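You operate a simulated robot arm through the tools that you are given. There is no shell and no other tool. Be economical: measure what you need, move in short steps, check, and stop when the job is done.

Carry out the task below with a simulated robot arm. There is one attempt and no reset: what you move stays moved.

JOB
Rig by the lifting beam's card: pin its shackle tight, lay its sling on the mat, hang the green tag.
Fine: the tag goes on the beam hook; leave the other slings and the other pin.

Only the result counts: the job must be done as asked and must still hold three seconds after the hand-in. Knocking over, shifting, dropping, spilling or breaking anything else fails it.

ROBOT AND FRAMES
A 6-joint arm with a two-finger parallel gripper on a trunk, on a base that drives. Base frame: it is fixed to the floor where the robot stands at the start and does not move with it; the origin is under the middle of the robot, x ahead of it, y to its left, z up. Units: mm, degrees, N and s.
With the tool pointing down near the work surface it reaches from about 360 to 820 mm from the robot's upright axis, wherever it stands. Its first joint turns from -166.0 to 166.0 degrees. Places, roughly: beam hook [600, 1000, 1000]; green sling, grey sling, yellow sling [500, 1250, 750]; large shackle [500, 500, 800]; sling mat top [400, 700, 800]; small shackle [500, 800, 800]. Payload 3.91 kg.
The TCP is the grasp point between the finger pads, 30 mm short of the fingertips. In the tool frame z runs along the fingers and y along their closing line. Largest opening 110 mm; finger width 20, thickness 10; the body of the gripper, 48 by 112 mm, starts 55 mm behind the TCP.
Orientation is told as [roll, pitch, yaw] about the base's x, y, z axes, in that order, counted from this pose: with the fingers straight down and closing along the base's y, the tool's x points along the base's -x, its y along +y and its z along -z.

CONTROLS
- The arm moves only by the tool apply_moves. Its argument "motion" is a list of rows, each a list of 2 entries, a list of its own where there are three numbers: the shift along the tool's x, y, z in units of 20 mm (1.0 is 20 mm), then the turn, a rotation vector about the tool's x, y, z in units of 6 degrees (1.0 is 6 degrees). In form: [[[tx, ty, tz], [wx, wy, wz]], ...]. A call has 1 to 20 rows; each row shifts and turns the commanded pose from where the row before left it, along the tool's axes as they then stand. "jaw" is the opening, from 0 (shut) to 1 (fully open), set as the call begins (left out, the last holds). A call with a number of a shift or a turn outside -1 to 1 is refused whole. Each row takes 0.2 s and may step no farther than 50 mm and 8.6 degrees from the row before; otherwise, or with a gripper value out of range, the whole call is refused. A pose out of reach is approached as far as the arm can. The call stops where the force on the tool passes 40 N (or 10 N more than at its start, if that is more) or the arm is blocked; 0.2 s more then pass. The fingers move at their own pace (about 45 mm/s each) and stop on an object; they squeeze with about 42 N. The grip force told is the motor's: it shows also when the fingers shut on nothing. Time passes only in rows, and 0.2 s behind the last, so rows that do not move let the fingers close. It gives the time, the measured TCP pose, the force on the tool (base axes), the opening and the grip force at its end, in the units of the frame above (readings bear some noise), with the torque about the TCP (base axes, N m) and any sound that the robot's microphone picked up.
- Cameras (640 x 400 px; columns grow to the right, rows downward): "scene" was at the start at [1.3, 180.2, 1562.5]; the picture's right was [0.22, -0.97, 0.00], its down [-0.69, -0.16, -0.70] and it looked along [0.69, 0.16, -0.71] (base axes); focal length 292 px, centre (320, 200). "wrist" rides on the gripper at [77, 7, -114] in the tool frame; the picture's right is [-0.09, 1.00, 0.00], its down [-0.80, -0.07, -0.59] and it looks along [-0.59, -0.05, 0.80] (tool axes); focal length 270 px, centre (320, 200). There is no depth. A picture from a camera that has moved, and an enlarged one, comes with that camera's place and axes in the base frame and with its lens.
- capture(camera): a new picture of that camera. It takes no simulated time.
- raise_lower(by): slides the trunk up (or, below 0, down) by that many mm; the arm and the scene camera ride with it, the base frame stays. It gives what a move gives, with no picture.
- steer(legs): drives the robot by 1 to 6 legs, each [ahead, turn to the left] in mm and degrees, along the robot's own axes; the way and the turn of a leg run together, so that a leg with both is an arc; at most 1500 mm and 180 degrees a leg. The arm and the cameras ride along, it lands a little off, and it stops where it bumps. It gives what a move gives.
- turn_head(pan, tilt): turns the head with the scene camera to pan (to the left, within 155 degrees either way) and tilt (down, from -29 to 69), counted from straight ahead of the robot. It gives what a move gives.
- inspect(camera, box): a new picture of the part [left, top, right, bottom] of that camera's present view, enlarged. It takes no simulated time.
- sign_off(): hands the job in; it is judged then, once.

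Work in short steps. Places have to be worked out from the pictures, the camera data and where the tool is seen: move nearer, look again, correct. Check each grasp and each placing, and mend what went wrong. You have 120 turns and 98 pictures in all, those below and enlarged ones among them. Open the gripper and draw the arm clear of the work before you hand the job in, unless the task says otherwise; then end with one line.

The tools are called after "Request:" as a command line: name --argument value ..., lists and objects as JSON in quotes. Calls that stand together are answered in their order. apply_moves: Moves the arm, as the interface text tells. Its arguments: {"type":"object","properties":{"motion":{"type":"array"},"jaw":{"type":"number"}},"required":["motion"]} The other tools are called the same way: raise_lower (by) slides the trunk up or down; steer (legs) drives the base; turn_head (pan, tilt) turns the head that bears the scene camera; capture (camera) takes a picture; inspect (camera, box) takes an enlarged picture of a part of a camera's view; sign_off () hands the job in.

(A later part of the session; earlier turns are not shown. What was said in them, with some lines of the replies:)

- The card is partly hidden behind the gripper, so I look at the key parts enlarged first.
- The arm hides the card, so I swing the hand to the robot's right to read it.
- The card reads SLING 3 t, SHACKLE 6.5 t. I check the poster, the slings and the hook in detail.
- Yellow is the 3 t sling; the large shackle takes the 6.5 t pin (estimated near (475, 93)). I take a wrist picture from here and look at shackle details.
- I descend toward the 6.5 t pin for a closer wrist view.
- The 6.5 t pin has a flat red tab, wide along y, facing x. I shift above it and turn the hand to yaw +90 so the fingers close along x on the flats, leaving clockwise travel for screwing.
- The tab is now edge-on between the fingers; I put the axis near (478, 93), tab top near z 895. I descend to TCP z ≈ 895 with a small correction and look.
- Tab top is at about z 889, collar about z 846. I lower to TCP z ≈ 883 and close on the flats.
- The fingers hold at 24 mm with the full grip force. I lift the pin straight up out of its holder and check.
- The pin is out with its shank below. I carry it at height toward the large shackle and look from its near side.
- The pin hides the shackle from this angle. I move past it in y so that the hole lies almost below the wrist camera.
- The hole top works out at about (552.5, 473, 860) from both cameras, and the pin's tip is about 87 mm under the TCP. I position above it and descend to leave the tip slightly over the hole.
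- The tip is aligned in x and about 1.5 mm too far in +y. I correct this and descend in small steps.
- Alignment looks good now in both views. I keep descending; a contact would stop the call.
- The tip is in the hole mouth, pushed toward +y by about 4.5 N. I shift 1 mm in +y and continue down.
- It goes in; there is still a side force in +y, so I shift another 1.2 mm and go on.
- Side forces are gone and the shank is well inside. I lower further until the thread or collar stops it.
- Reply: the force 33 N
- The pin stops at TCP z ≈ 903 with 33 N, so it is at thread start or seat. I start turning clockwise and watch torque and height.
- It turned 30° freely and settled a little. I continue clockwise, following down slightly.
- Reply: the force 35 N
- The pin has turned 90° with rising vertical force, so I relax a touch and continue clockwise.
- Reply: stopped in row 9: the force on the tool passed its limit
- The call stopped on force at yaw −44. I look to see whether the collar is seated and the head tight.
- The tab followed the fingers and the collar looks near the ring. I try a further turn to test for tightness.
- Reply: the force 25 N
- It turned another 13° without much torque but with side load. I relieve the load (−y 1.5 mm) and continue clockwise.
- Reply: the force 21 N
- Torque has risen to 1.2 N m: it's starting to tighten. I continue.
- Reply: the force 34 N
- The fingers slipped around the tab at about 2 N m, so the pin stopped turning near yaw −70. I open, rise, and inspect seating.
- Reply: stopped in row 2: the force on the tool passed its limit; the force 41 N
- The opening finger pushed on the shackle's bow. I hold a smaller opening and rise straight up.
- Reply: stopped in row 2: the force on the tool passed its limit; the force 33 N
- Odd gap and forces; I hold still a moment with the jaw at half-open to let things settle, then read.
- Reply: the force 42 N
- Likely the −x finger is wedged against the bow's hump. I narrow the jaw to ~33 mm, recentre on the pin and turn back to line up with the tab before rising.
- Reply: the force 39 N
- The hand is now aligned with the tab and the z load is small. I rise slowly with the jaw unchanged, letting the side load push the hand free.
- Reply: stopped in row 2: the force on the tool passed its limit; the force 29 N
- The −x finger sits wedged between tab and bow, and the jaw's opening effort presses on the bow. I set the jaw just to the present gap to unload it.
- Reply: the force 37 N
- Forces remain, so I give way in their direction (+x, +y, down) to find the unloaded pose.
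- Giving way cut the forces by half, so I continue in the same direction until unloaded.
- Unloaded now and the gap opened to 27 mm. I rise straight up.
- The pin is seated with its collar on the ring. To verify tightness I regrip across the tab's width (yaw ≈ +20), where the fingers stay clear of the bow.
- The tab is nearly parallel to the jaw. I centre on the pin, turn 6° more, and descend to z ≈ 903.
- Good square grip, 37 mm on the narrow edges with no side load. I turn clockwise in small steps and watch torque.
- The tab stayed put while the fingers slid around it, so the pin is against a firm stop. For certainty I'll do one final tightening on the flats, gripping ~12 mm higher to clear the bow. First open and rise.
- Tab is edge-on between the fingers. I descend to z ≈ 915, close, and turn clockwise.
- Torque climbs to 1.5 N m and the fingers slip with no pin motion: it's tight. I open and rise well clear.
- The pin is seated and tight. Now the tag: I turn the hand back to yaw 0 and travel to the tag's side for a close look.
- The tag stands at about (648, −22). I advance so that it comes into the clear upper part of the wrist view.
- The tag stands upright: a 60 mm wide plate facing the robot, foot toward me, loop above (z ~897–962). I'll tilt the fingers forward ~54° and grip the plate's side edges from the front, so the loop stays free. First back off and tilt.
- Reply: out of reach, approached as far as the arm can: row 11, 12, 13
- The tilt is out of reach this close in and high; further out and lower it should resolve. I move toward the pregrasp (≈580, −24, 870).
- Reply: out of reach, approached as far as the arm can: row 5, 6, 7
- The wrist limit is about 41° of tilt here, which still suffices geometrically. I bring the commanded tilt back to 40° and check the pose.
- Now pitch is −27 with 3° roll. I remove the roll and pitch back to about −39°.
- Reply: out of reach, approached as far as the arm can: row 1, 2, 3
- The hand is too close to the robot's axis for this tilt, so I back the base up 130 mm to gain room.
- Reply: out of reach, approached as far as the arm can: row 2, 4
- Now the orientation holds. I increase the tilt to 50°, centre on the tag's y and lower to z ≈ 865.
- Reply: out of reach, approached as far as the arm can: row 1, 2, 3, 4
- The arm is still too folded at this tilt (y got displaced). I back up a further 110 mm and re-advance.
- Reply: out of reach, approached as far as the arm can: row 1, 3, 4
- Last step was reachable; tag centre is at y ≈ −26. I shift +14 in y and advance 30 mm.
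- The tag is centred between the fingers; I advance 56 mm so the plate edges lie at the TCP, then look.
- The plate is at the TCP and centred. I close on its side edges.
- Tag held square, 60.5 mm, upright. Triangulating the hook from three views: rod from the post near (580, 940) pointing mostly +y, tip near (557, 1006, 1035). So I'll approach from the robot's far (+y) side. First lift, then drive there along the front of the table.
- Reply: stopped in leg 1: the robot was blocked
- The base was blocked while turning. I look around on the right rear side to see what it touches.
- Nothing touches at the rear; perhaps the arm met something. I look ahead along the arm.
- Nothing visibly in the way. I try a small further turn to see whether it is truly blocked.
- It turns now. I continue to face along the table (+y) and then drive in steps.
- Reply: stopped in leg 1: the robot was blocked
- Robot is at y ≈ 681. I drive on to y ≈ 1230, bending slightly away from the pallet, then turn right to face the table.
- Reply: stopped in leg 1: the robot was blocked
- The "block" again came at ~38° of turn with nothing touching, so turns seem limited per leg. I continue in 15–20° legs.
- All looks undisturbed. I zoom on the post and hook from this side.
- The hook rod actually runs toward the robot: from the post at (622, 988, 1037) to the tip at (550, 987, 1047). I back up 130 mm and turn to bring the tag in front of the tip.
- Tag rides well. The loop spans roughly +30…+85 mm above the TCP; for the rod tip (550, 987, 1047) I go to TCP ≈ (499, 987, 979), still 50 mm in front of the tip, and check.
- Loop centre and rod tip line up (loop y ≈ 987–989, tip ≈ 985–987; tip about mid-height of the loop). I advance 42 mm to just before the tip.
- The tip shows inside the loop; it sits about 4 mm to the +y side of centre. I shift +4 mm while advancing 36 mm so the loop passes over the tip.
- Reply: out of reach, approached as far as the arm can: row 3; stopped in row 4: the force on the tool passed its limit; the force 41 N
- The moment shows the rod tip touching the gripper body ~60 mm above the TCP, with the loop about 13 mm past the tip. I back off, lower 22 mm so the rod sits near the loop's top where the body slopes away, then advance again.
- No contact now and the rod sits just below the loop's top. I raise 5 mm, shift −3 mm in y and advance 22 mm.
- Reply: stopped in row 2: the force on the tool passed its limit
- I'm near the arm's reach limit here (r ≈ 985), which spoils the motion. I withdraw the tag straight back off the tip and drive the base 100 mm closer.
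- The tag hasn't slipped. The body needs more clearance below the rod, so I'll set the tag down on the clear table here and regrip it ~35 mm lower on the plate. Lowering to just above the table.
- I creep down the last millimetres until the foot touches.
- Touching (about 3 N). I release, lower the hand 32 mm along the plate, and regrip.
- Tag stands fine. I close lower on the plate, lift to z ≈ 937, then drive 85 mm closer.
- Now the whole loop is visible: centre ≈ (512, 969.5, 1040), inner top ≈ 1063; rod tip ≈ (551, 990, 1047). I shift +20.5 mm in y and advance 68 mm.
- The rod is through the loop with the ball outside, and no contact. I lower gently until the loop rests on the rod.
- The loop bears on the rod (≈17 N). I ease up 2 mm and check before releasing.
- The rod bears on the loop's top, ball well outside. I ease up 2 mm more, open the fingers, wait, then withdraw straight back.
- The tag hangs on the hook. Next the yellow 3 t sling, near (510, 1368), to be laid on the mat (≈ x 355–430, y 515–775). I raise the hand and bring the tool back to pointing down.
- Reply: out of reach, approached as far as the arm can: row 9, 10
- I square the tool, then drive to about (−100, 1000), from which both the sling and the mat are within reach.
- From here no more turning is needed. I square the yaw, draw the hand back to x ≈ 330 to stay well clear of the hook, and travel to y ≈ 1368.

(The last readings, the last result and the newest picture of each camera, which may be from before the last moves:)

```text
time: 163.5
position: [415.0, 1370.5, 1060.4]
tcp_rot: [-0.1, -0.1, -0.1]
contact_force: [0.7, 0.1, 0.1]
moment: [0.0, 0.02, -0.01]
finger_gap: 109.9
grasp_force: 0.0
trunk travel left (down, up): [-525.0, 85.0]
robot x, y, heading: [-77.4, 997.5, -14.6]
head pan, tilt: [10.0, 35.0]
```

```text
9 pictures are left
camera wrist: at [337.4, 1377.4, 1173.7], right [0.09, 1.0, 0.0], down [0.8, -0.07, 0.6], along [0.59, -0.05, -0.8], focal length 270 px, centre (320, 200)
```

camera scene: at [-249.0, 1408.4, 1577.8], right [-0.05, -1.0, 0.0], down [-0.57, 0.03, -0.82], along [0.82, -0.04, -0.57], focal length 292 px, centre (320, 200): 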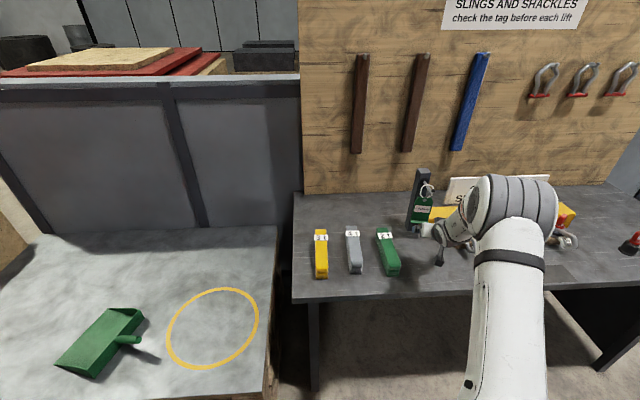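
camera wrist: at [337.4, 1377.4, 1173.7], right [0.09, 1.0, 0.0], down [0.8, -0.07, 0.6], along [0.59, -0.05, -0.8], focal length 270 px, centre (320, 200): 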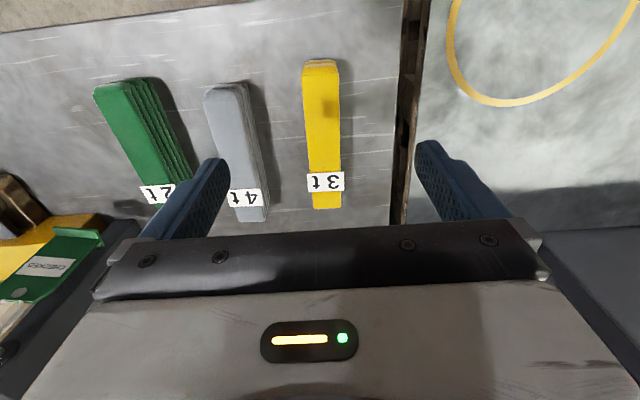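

The yellow 3 t sling spans x ≈ 393–592 at y ≈ 1371, with free space both sides. I move over its middle and descend to z ≈ 838, then check.

Request:
apply_moves --motion '[[[-0.96, 0, 0], [0, 0, 0]], [[-0.96, 0, 0], [0, 0, 0]], [[-0.96, 0, 0], [0, 0, 0]], [[-0.96, 0, 0], [0, 0, 0]], [[0, 0, 1], [0, 0, 0]], [[0, 0, 1], [0, 0, 0]], [[0, 0, 1], [0, 0, 0]], [[0, 0, 1], [0, 0, 0]], [[0, 0, 1], [0, 0, 0]], [[0, 0, 1], [0, 0, 0]], [[0, 0, 1], [0, 0, 0]], [[0, 0, 1], [0, 0, 0]], [[0, 0, 1], [0, 0, 0]], [[0, 0, 0.9], [0, 0, 0]], [[0, 0, 0], [0, 0, 0]]]'

Request:
capture --camera "wrist"

```text
time: 166.7
position: [491.7, 1369.4, 862.0]
tcp_rot: [0.0, -0.1, 0.1]
contact_force: [0.3, -0.3, -0.3]
moment: [0.0, -0.01, 0.0]
finger_gap: 109.6
grasp_force: 0.1
trunk travel left (down, up): [-525.0, 85.0]
robot x, y, heading: [-81.9, 998.8, -14.7]
head pan, tilt: [10.0, 35.0]
```

```text
8 pictures are left
camera wrist: at [414.9, 1376.0, 976.0], right [0.09, 1.0, 0.0], down [0.8, -0.07, 0.6], along [0.59, -0.05, -0.8], focal length 270 px, centre (320, 200)
```

wrist: 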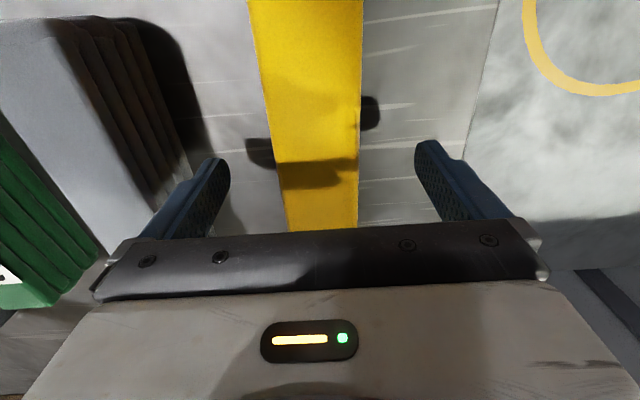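

Centred. I descend the last 26 mm (tips ~6 mm above the table) and close.

Request:
apply_moves --motion '[[[0, 0, 0.65], [0, 0, 0]], [[0, 0, 0.6], [0, 0, 0]], [[0, 0, 0], [0, 0, 0]]]'

Request:
apply_moves --motion '[[[0, 0, 0], [0, 0, 0]], [[0, 0, 0], [0, 0, 0]], [[0, 0, 0], [0, 0, 0]], [[0, 0, 0], [0, 0, 0]], [[0, 0, 0], [0, 0, 0]], [[0, 0, -0.3], [0, 0, 0]], [[0, 0, -0.6], [0, 0, 0]], [[0, 0, -0.8], [0, 0, 0]], [[0, 0, -0.8], [0, 0, 0]], [[0, 0, 0], [0, 0, 0]]]' --jaw 0

Request:
capture --camera "wrist"

```text
time: 167.5
position: [491.2, 1368.4, 838.0]
tcp_rot: [0.0, 0.0, -0.1]
contact_force: [-0.5, 0.3, 0.5]
moment: [0.01, 0.01, 0.03]
finger_gap: 109.9
grasp_force: 0.0
trunk travel left (down, up): [-525.0, 85.0]
robot x, y, heading: [-80.4, 998.2, -14.6]
head pan, tilt: [10.0, 35.0]
```

```text
time: 169.7
position: [491.4, 1368.9, 887.6]
tcp_rot: [0.0, -0.2, 0.1]
contact_force: [-0.1, -0.2, -2.6]
moment: [0.0, 0.01, 0.01]
finger_gap: 41.9
grasp_force: 41.7
trunk travel left (down, up): [-525.0, 85.0]
robot x, y, heading: [-78.8, 996.4, -14.6]
head pan, tilt: [10.0, 35.0]
```

```text
7 pictures are left
camera wrist: at [414.8, 1375.9, 1001.3], right [0.09, 1.0, 0.0], down [0.8, -0.07, 0.6], along [0.59, -0.05, -0.8], focal length 270 px, centre (320, 200)
```

wrist: 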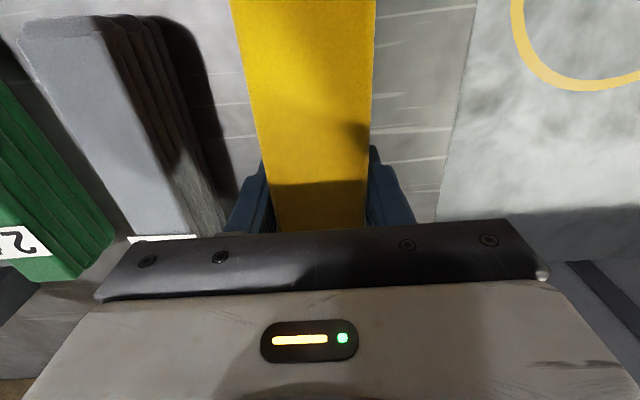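

The sling is firmly held (42 mm, ~2.6 N). I lift it high, draw back, and travel over to the mat side.

Request:
apply_moves --motion '[[[0, 0, -1], [0, 0, 0]], [[0, 0, -1], [0, 0, 0]], [[0, 0, -1], [0, 0, 0]], [[0, 0, -1], [0, 0, 0]], [[0, 0, -1], [0, 0, 0]], [[0, 0, -1], [0, 0, 0]], [[0, 0, -1], [0, 0, 0]], [[0, 0, -1], [0, 0, 0]], [[0, 0, -0.8], [0, 0, 0]], [[1, 0, 0], [0, 0, 0]], [[1, 0, 0], [0, 0, 0]], [[1, 0, 0], [0, 0, 0]], [[1, 0, 0], [0, 0, 0]], [[1, 0, 0], [0, 0, 0]], [[1, 0, 0], [0, 0, 0]], [[1, 0, 0], [0, 0, 0]], [[1, 0, 0], [0, 0, 0]]]'

Request:
apply_moves --motion '[[[0, -1, 0], [0, 0, 0]], [[0, -1, 0], [0, 0, 0]], [[0, -1, 0], [0, 0, 0]], [[0, -1, 0], [0, 0, 0]], [[0, -1, 0], [0, 0, 0]], [[0, -1, 0], [0, 0, 0]], [[0, -1, 0], [0, 0, 0]], [[0, -1, 0], [0, 0, 0]], [[0, -1, 0], [0, 0, 0]], [[0, -1, 0], [0, 0, 0]], [[0, -1, 0], [0, 0, 0]], [[0, -1, 0], [0, 0, 0]], [[0, -1, 0], [0, 0, 0]], [[0, -1, 0], [0, 0, 0]], [[0, -1, 0], [0, 0, 0]], [[0, -1, 0], [0, 0, 0]], [[0, -1, 0], [0, 0, 0]], [[0, -1, 0], [0, 0, 0]], [[0, -1, 0], [0, 0, 0]], [[0, -1, 0], [0, 0, 0]]]'

Request:
apply_moves --motion '[[[0, -1, 0], [0, 0, 0]], [[0, -1, 0], [0, 0, 0]], [[0, -1, 0], [0, 0, 0]], [[0, -1, 0], [0, 0, 0]], [[0, -1, 0], [0, 0, 0]], [[0, -1, 0], [0, 0, 0]], [[0, -1, 0], [0, 0, 0]], [[0, -1, 0], [0, 0, 0]], [[0, -1, 0], [0, 0, 0]], [[0, -1, 0], [0, 0, 0]], [[0, -1, 0], [0, 0, 0]]]'

Request:
turn_head --pan -25 --tilt 50

Request:
capture --camera "scene"

```text
time: 173.3
position: [331.1, 1368.6, 1063.5]
tcp_rot: [-0.1, 0.0, 0.1]
contact_force: [0.7, 0.0, -3.6]
moment: [0.01, 0.01, -0.02]
finger_gap: 42.1
grasp_force: 42.4
trunk travel left (down, up): [-525.0, 85.0]
robot x, y, heading: [-77.5, 998.9, -14.7]
head pan, tilt: [10.0, 35.0]
```

```text
time: 177.5
position: [332.7, 967.8, 1063.1]
tcp_rot: [-0.1, -0.1, 0.2]
contact_force: [-0.1, -0.2, -2.7]
moment: [0.01, 0.0, 0.01]
finger_gap: 41.9
grasp_force: 41.5
trunk travel left (down, up): [-525.0, 85.0]
robot x, y, heading: [-83.6, 996.2, -14.8]
head pan, tilt: [10.0, 35.0]
```

```text
time: 179.9
position: [331.7, 747.9, 1062.9]
tcp_rot: [0.0, -0.1, 0.1]
contact_force: [0.0, 0.1, -4.0]
moment: [0.01, 0.03, -0.04]
finger_gap: 41.8
grasp_force: 41.5
trunk travel left (down, up): [-525.0, 85.0]
robot x, y, heading: [-83.2, 998.0, -14.5]
head pan, tilt: [10.0, 35.0]
```

```text
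time: 180.9
position: [332.2, 748.8, 1063.5]
tcp_rot: [-0.1, -0.1, 0.0]
contact_force: [-0.2, -0.1, -3.1]
moment: [-0.02, -0.02, 0.0]
finger_gap: 42.0
grasp_force: 41.6
trunk travel left (down, up): [-525.0, 85.0]
robot x, y, heading: [-80.8, 1003.2, -14.8]
head pan, tilt: [-25.0, 50.0]
```

```text
6 pictures are left
camera scene: at [-56.8, 1113.6, 1556.1], right [-0.64, -0.77, 0.0], down [-0.59, 0.49, -0.64], along [0.5, -0.41, -0.77], focal length 292 px, centre (320, 200)
```

scene: 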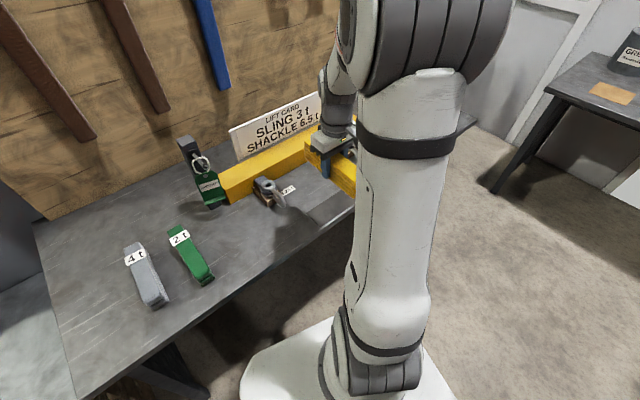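

The arm hides the mat from the head. I shift sideways so that the mat shows beside the sling in the wrist view and measure it.

Request:
apply_moves --motion '[[[0, 1, 0], [0, 0, 0]], [[0, 1, 0], [0, 0, 0]], [[0, 1, 0], [0, 0, 0]], [[0, 1, 0], [0, 0, 0]], [[0, 1, 0], [0, 0, 0]], [[0, 1, 0], [0, 0, 0]]]'

Request:
capture --camera "wrist"

```text
time: 182.3
position: [332.6, 870.0, 1064.9]
tcp_rot: [0.0, -0.1, 0.1]
contact_force: [0.9, -0.2, -3.1]
moment: [0.02, 0.04, -0.02]
finger_gap: 41.9
grasp_force: 42.1
trunk travel left (down, up): [-525.0, 85.0]
robot x, y, heading: [-77.8, 994.3, -14.9]
head pan, tilt: [-25.0, 50.0]
```

```text
5 pictures are left
camera wrist: at [254.9, 876.3, 1177.7], right [0.09, 1.0, 0.0], down [0.8, -0.07, 0.6], along [0.59, -0.05, -0.8], focal length 270 px, centre (320, 200)
```

wrist: 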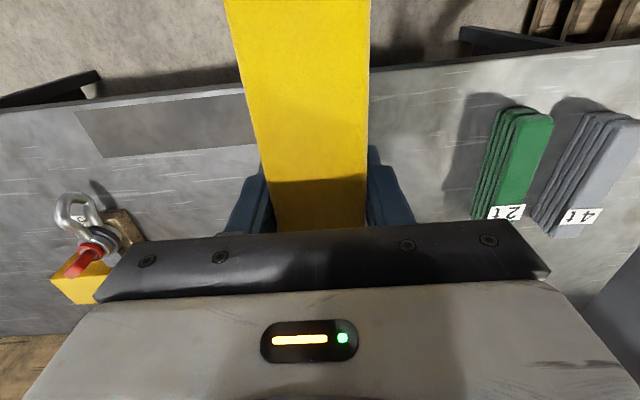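

The mat measures x ≈ 348–422, y ≈ 524–775, so its centre is (385, 650). I move above it and turn the sling 90° to lie along the mat.

Request:
apply_moves --motion '[[[-0.238, -1, 0], [0, 0, 0]], [[-0.238, -1, 0], [0, 0, 0]], [[-0.238, -1, 0], [0, 0, 0]], [[-0.238, -1, 0], [0, 0, 0]], [[-0.238, -1, 0], [0, 0, 0]], [[-0.238, -1, 0], [0, 0, 0]], [[-0.238, -1, 0], [0, 0, 0]], [[-0.238, -1, 0], [0, 0, 0]], [[-0.238, -1, 0], [0, 0, 0]], [[-0.238, -1, 0], [0, 0, 0]], [[-0.238, -1, 0], [0, 0, 0]]]'

Request:
apply_moves --motion '[[[0, 0, 0], [0, 0, 1]], [[0, 0, 0], [0, 0, 1]], [[0, 0, 0], [0, 0, 1]], [[0, 0, 0], [0, 0, 1]], [[0, 0, 0], [0, 0, 1]], [[0, 0, 0], [0, 0, 1]], [[0, 0, 0], [0, 0, 1]], [[0, 0, 0], [0, 0, 1]], [[0, 0, 0], [0, 0, 1]], [[0, 0, 0], [0, 0, 1]], [[0, 0, 0], [0, 0, 1]], [[0, 0, 0], [0, 0, 1]], [[0, 0, 0], [0, 0, 1]], [[0, 0, 0], [0, 0, 1]], [[0, 0, 0], [0, 0, 1]], [[0, 0, 0], [0, 0, 0]]]'

```text
time: 184.8
position: [385.2, 647.7, 1064.8]
tcp_rot: [0.0, -0.1, -0.1]
contact_force: [-1.5, 0.0, -3.5]
moment: [0.0, 0.02, 0.03]
finger_gap: 41.8
grasp_force: 41.4
trunk travel left (down, up): [-525.0, 85.0]
robot x, y, heading: [-76.2, 996.8, -14.6]
head pan, tilt: [-25.0, 50.0]
```

```text
time: 188.2
position: [385.6, 648.9, 1063.6]
tcp_rot: [0.1, 0.0, -90.1]
contact_force: [0.6, -0.7, -3.2]
moment: [-0.02, 0.05, 0.02]
finger_gap: 41.9
grasp_force: 42.2
trunk travel left (down, up): [-525.0, 85.0]
robot x, y, heading: [-84.0, 997.1, -14.6]
head pan, tilt: [-25.0, 50.0]
```

Aligned above the mat. I descend to z ≈ 865 and check the alignment against the mat's edges.

Request:
apply_moves --motion '[[[0, 0, 1], [0, 0, 0]], [[0, 0, 1], [0, 0, 0]], [[0, 0, 1], [0, 0, 0]], [[0, 0, 1], [0, 0, 0]], [[0, 0, 1], [0, 0, 0]], [[0, 0, 1], [0, 0, 0]], [[0, 0, 1], [0, 0, 0]], [[0, 0, 1], [0, 0, 0]], [[0, 0, 1], [0, 0, 0]], [[0, 0, 0.9], [0, 0, 0]], [[0, 0, 0], [0, 0, 0]]]'

Request:
capture --camera "wrist"

```text
time: 190.6
position: [385.2, 648.1, 865.2]
tcp_rot: [0.1, 0.0, -89.9]
contact_force: [-0.3, 0.2, -3.7]
moment: [0.05, -0.01, 0.0]
finger_gap: 42.0
grasp_force: 42.1
trunk travel left (down, up): [-525.0, 85.0]
robot x, y, heading: [-78.9, 997.8, -14.5]
head pan, tilt: [-25.0, 50.0]
```

```text
4 pictures are left
camera wrist: at [391.7, 725.8, 979.9], right [1.0, -0.09, 0.0], down [-0.07, -0.8, 0.59], along [-0.05, -0.59, -0.8], focal length 270 px, centre (320, 200)
```

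wrist: 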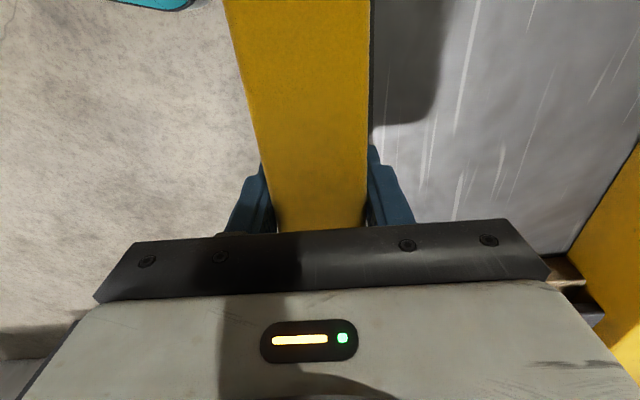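

Edges are consistent: the sling covers the mat's middle. I lower until it touches the mat.

Request:
apply_moves --motion '[[[0, 0, 0.5], [0, 0, 0]], [[0, 0, 0.5], [0, 0, 0]], [[0, 0, 0.15], [0, 0, 0]], [[0, 0, 0], [0, 0, 0]]]'

Request:
apply_moves --motion '[[[0, 0, 0.08], [0, 0, 0]], [[0, 0, 0.05], [0, 0, 0]], [[0, 0, 0], [0, 0, 0]]]'

```text
time: 191.6
position: [385.8, 649.2, 842.4]
tcp_rot: [0.1, -0.1, -89.9]
contact_force: [-0.4, 0.1, -2.9]
moment: [0.0, -0.02, -0.05]
finger_gap: 41.5
grasp_force: 41.6
trunk travel left (down, up): [-525.0, 85.0]
robot x, y, heading: [-77.5, 998.0, -14.8]
head pan, tilt: [-25.0, 50.0]
```

```text
time: 192.3
position: [386.0, 648.6, 839.8]
tcp_rot: [0.0, 0.0, -90.0]
contact_force: [1.2, -0.6, -4.2]
moment: [0.01, 0.01, 0.01]
finger_gap: 41.6
grasp_force: 41.9
trunk travel left (down, up): [-525.0, 85.0]
robot x, y, heading: [-79.6, 1001.6, -14.5]
head pan, tilt: [-25.0, 50.0]
```

No contact yet; another 2–3 mm in fine steps.

Request:
apply_moves --motion '[[[0, 0, 0.05], [0, 0, 0]], [[0, 0, 0.05], [0, 0, 0]], [[0, 0, 0], [0, 0, 0]]]'

```text
time: 193.2
position: [386.1, 648.6, 838.2]
tcp_rot: [0.1, 0.0, -90.1]
contact_force: [0.5, -0.5, -2.9]
moment: [0.02, 0.02, 0.0]
finger_gap: 41.8
grasp_force: 42.2
trunk travel left (down, up): [-525.0, 85.0]
robot x, y, heading: [-76.8, 1004.0, -14.5]
head pan, tilt: [-25.0, 50.0]
```

Request:
apply_moves --motion '[[[0, 0, 0.06], [0, 0, 0]], [[0, 0, 0.06], [0, 0, 0]], [[0, 0, 0], [0, 0, 0]]]'

```text
time: 193.9
position: [386.2, 649.1, 837.2]
tcp_rot: [0.3, -0.2, -89.9]
contact_force: [3.6, 0.1, 20.1]
moment: [1.43, 0.36, -0.04]
finger_gap: 41.7
grasp_force: 42.3
trunk travel left (down, up): [-525.0, 85.0]
robot x, y, heading: [-77.9, 997.0, -14.5]
head pan, tilt: [-25.0, 50.0]
```

The sling now presses on the mat (~23 N). I ease up 1 mm, open, and rise straight up.

Request:
apply_moves --motion '[[[0, 0, -0.05], [0, 0, 0]], [[0, 0, 0], [0, 0, 0]]]'

Request:
apply_moves --motion '[[[0, 0, 0], [0, 0, 0]], [[0, 0, 0], [0, 0, 0]], [[0, 0, 0], [0, 0, 0]], [[0, 0, 0], [0, 0, 0]], [[0, 0, -0.5], [0, 0, 0]], [[0, 0, -1], [0, 0, 0]], [[0, 0, -1], [0, 0, 0]], [[0, 0, -1], [0, 0, 0]], [[0, 0, -1], [0, 0, 0]], [[0, 0, -1], [0, 0, 0]], [[0, 0, -1], [0, 0, 0]], [[0, 0, -1], [0, 0, 0]], [[0, 0, -1], [0, 0, 0]], [[0, 0, -1], [0, 0, 0]], [[0, 0, -1], [0, 0, 0]]]' --jaw 0.75

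Request:
capture --camera "wrist"

```text
time: 194.6
position: [385.5, 648.4, 837.4]
tcp_rot: [0.2, -0.2, -90.0]
contact_force: [3.4, 1.2, 13.7]
moment: [-0.34, 0.27, -0.18]
finger_gap: 41.8
grasp_force: 42.2
trunk travel left (down, up): [-525.0, 85.0]
robot x, y, heading: [-75.9, 999.0, -14.8]
head pan, tilt: [-25.0, 50.0]
```

```text
time: 197.8
position: [384.3, 649.3, 1047.1]
tcp_rot: [0.1, -0.1, -90.0]
contact_force: [0.1, 0.9, 0.2]
moment: [0.0, 0.0, 0.0]
finger_gap: 82.6
grasp_force: 0.1
trunk travel left (down, up): [-525.0, 85.0]
robot x, y, heading: [-75.4, 1000.3, -14.3]
head pan, tilt: [-25.0, 50.0]
```

```text
3 pictures are left
camera wrist: at [391.1, 726.6, 1160.7], right [1.0, -0.09, 0.0], down [-0.07, -0.8, 0.59], along [-0.05, -0.59, -0.8], focal length 270 px, centre (320, 200)
```

wrist: 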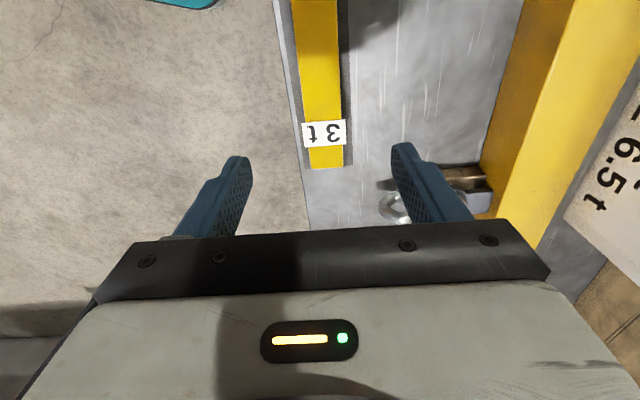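

The sling lies within the mat's margins all round. I draw the arm up and aside and take a final check of the tag and the bench.

Request:
apply_moves --motion '[[[0, 0, -1], [0, 0, 0]], [[0, 0, -1], [0, 0, 0]], [[0, 0, -1], [0, 0, 0]], [[-1, 0, 0], [0, 0, 0]], [[-1, 0, 0], [0, 0, 0]], [[-1, 0, 0], [0, 0, 0]], [[-1, -0.3, 0], [0, 0, 0]], [[-1, -0.3, 0], [0, 0, 0]], [[-1, -0.3, 0], [0, 0, 0]], [[-1, -0.3, 0], [0, 0, 0]], [[-1, -0.3, 0], [0, 0, 0]]]'

Request:
turn_head --pan 0 --tilt 48

Request:
capture --camera "scene"

```text
time: 200.2
position: [356.2, 486.9, 1107.9]
tcp_rot: [0.1, 0.0, -89.9]
contact_force: [-0.4, -0.6, -0.2]
moment: [0.0, 0.01, 0.0]
finger_gap: 82.7
grasp_force: 0.1
trunk travel left (down, up): [-525.0, 85.0]
robot x, y, heading: [-79.4, 996.7, -14.8]
head pan, tilt: [-25.0, 50.0]
```

```text
time: 201.0
position: [355.2, 487.6, 1107.8]
tcp_rot: [0.1, -0.1, -89.9]
contact_force: [-0.7, -0.5, -0.2]
moment: [-0.01, 0.01, 0.0]
finger_gap: 82.5
grasp_force: 0.1
trunk travel left (down, up): [-525.0, 85.0]
robot x, y, heading: [-78.0, 999.2, -14.5]
head pan, tilt: [0.0, 48.0]
```

```text
2 pictures are left
camera scene: at [-40.2, 1142.9, 1558.8], right [-0.25, -0.97, 0.0], down [-0.72, 0.19, -0.67], along [0.65, -0.17, -0.74], focal length 292 px, centre (320, 200)
```

scene: 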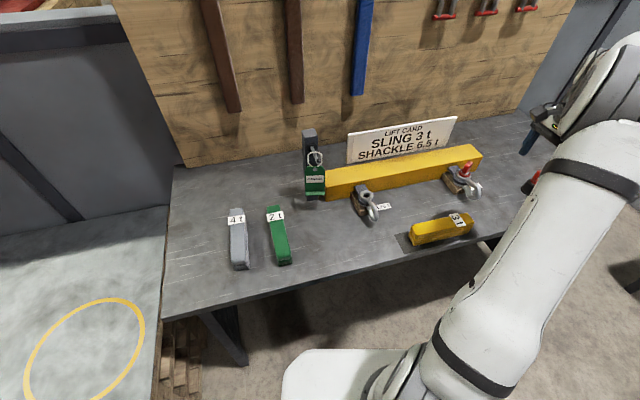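

Everything looks right; one enlarged check of the tag, shackle and sling.

Request:
inspect --camera "scene" --box '[290, 120, 490, 250]'

```text
3.08 times, centred on (390, 185) of scene
camera zoom: at [-40.2, 1142.9, 1558.8], right [-0.25, -0.97, 0.0], down [-0.72, 0.19, -0.67], along [0.65, -0.17, -0.74], focal length 898 px, centre (105, 246)
```

zoom: 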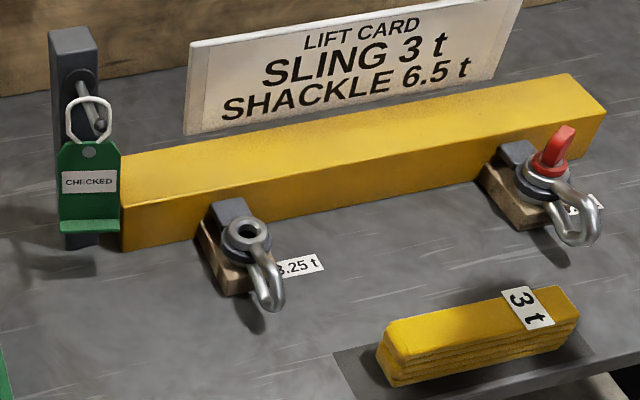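

The tag hangs on the hook, the 6.5 t pin is seated, and the 3 t sling lies on the mat; the arm is clear with the gripper open. I hand in.

Request:
sign_off

```text
The job is handed in.
```

I rigged the beam as its card asks: the 6.5 t pin is screwed tight in the large shackle, the yellow 3 t sling lies on the mat, and the green tag hangs on the beam hook. I never touched the other slings and the other pin, and the job is handed in.
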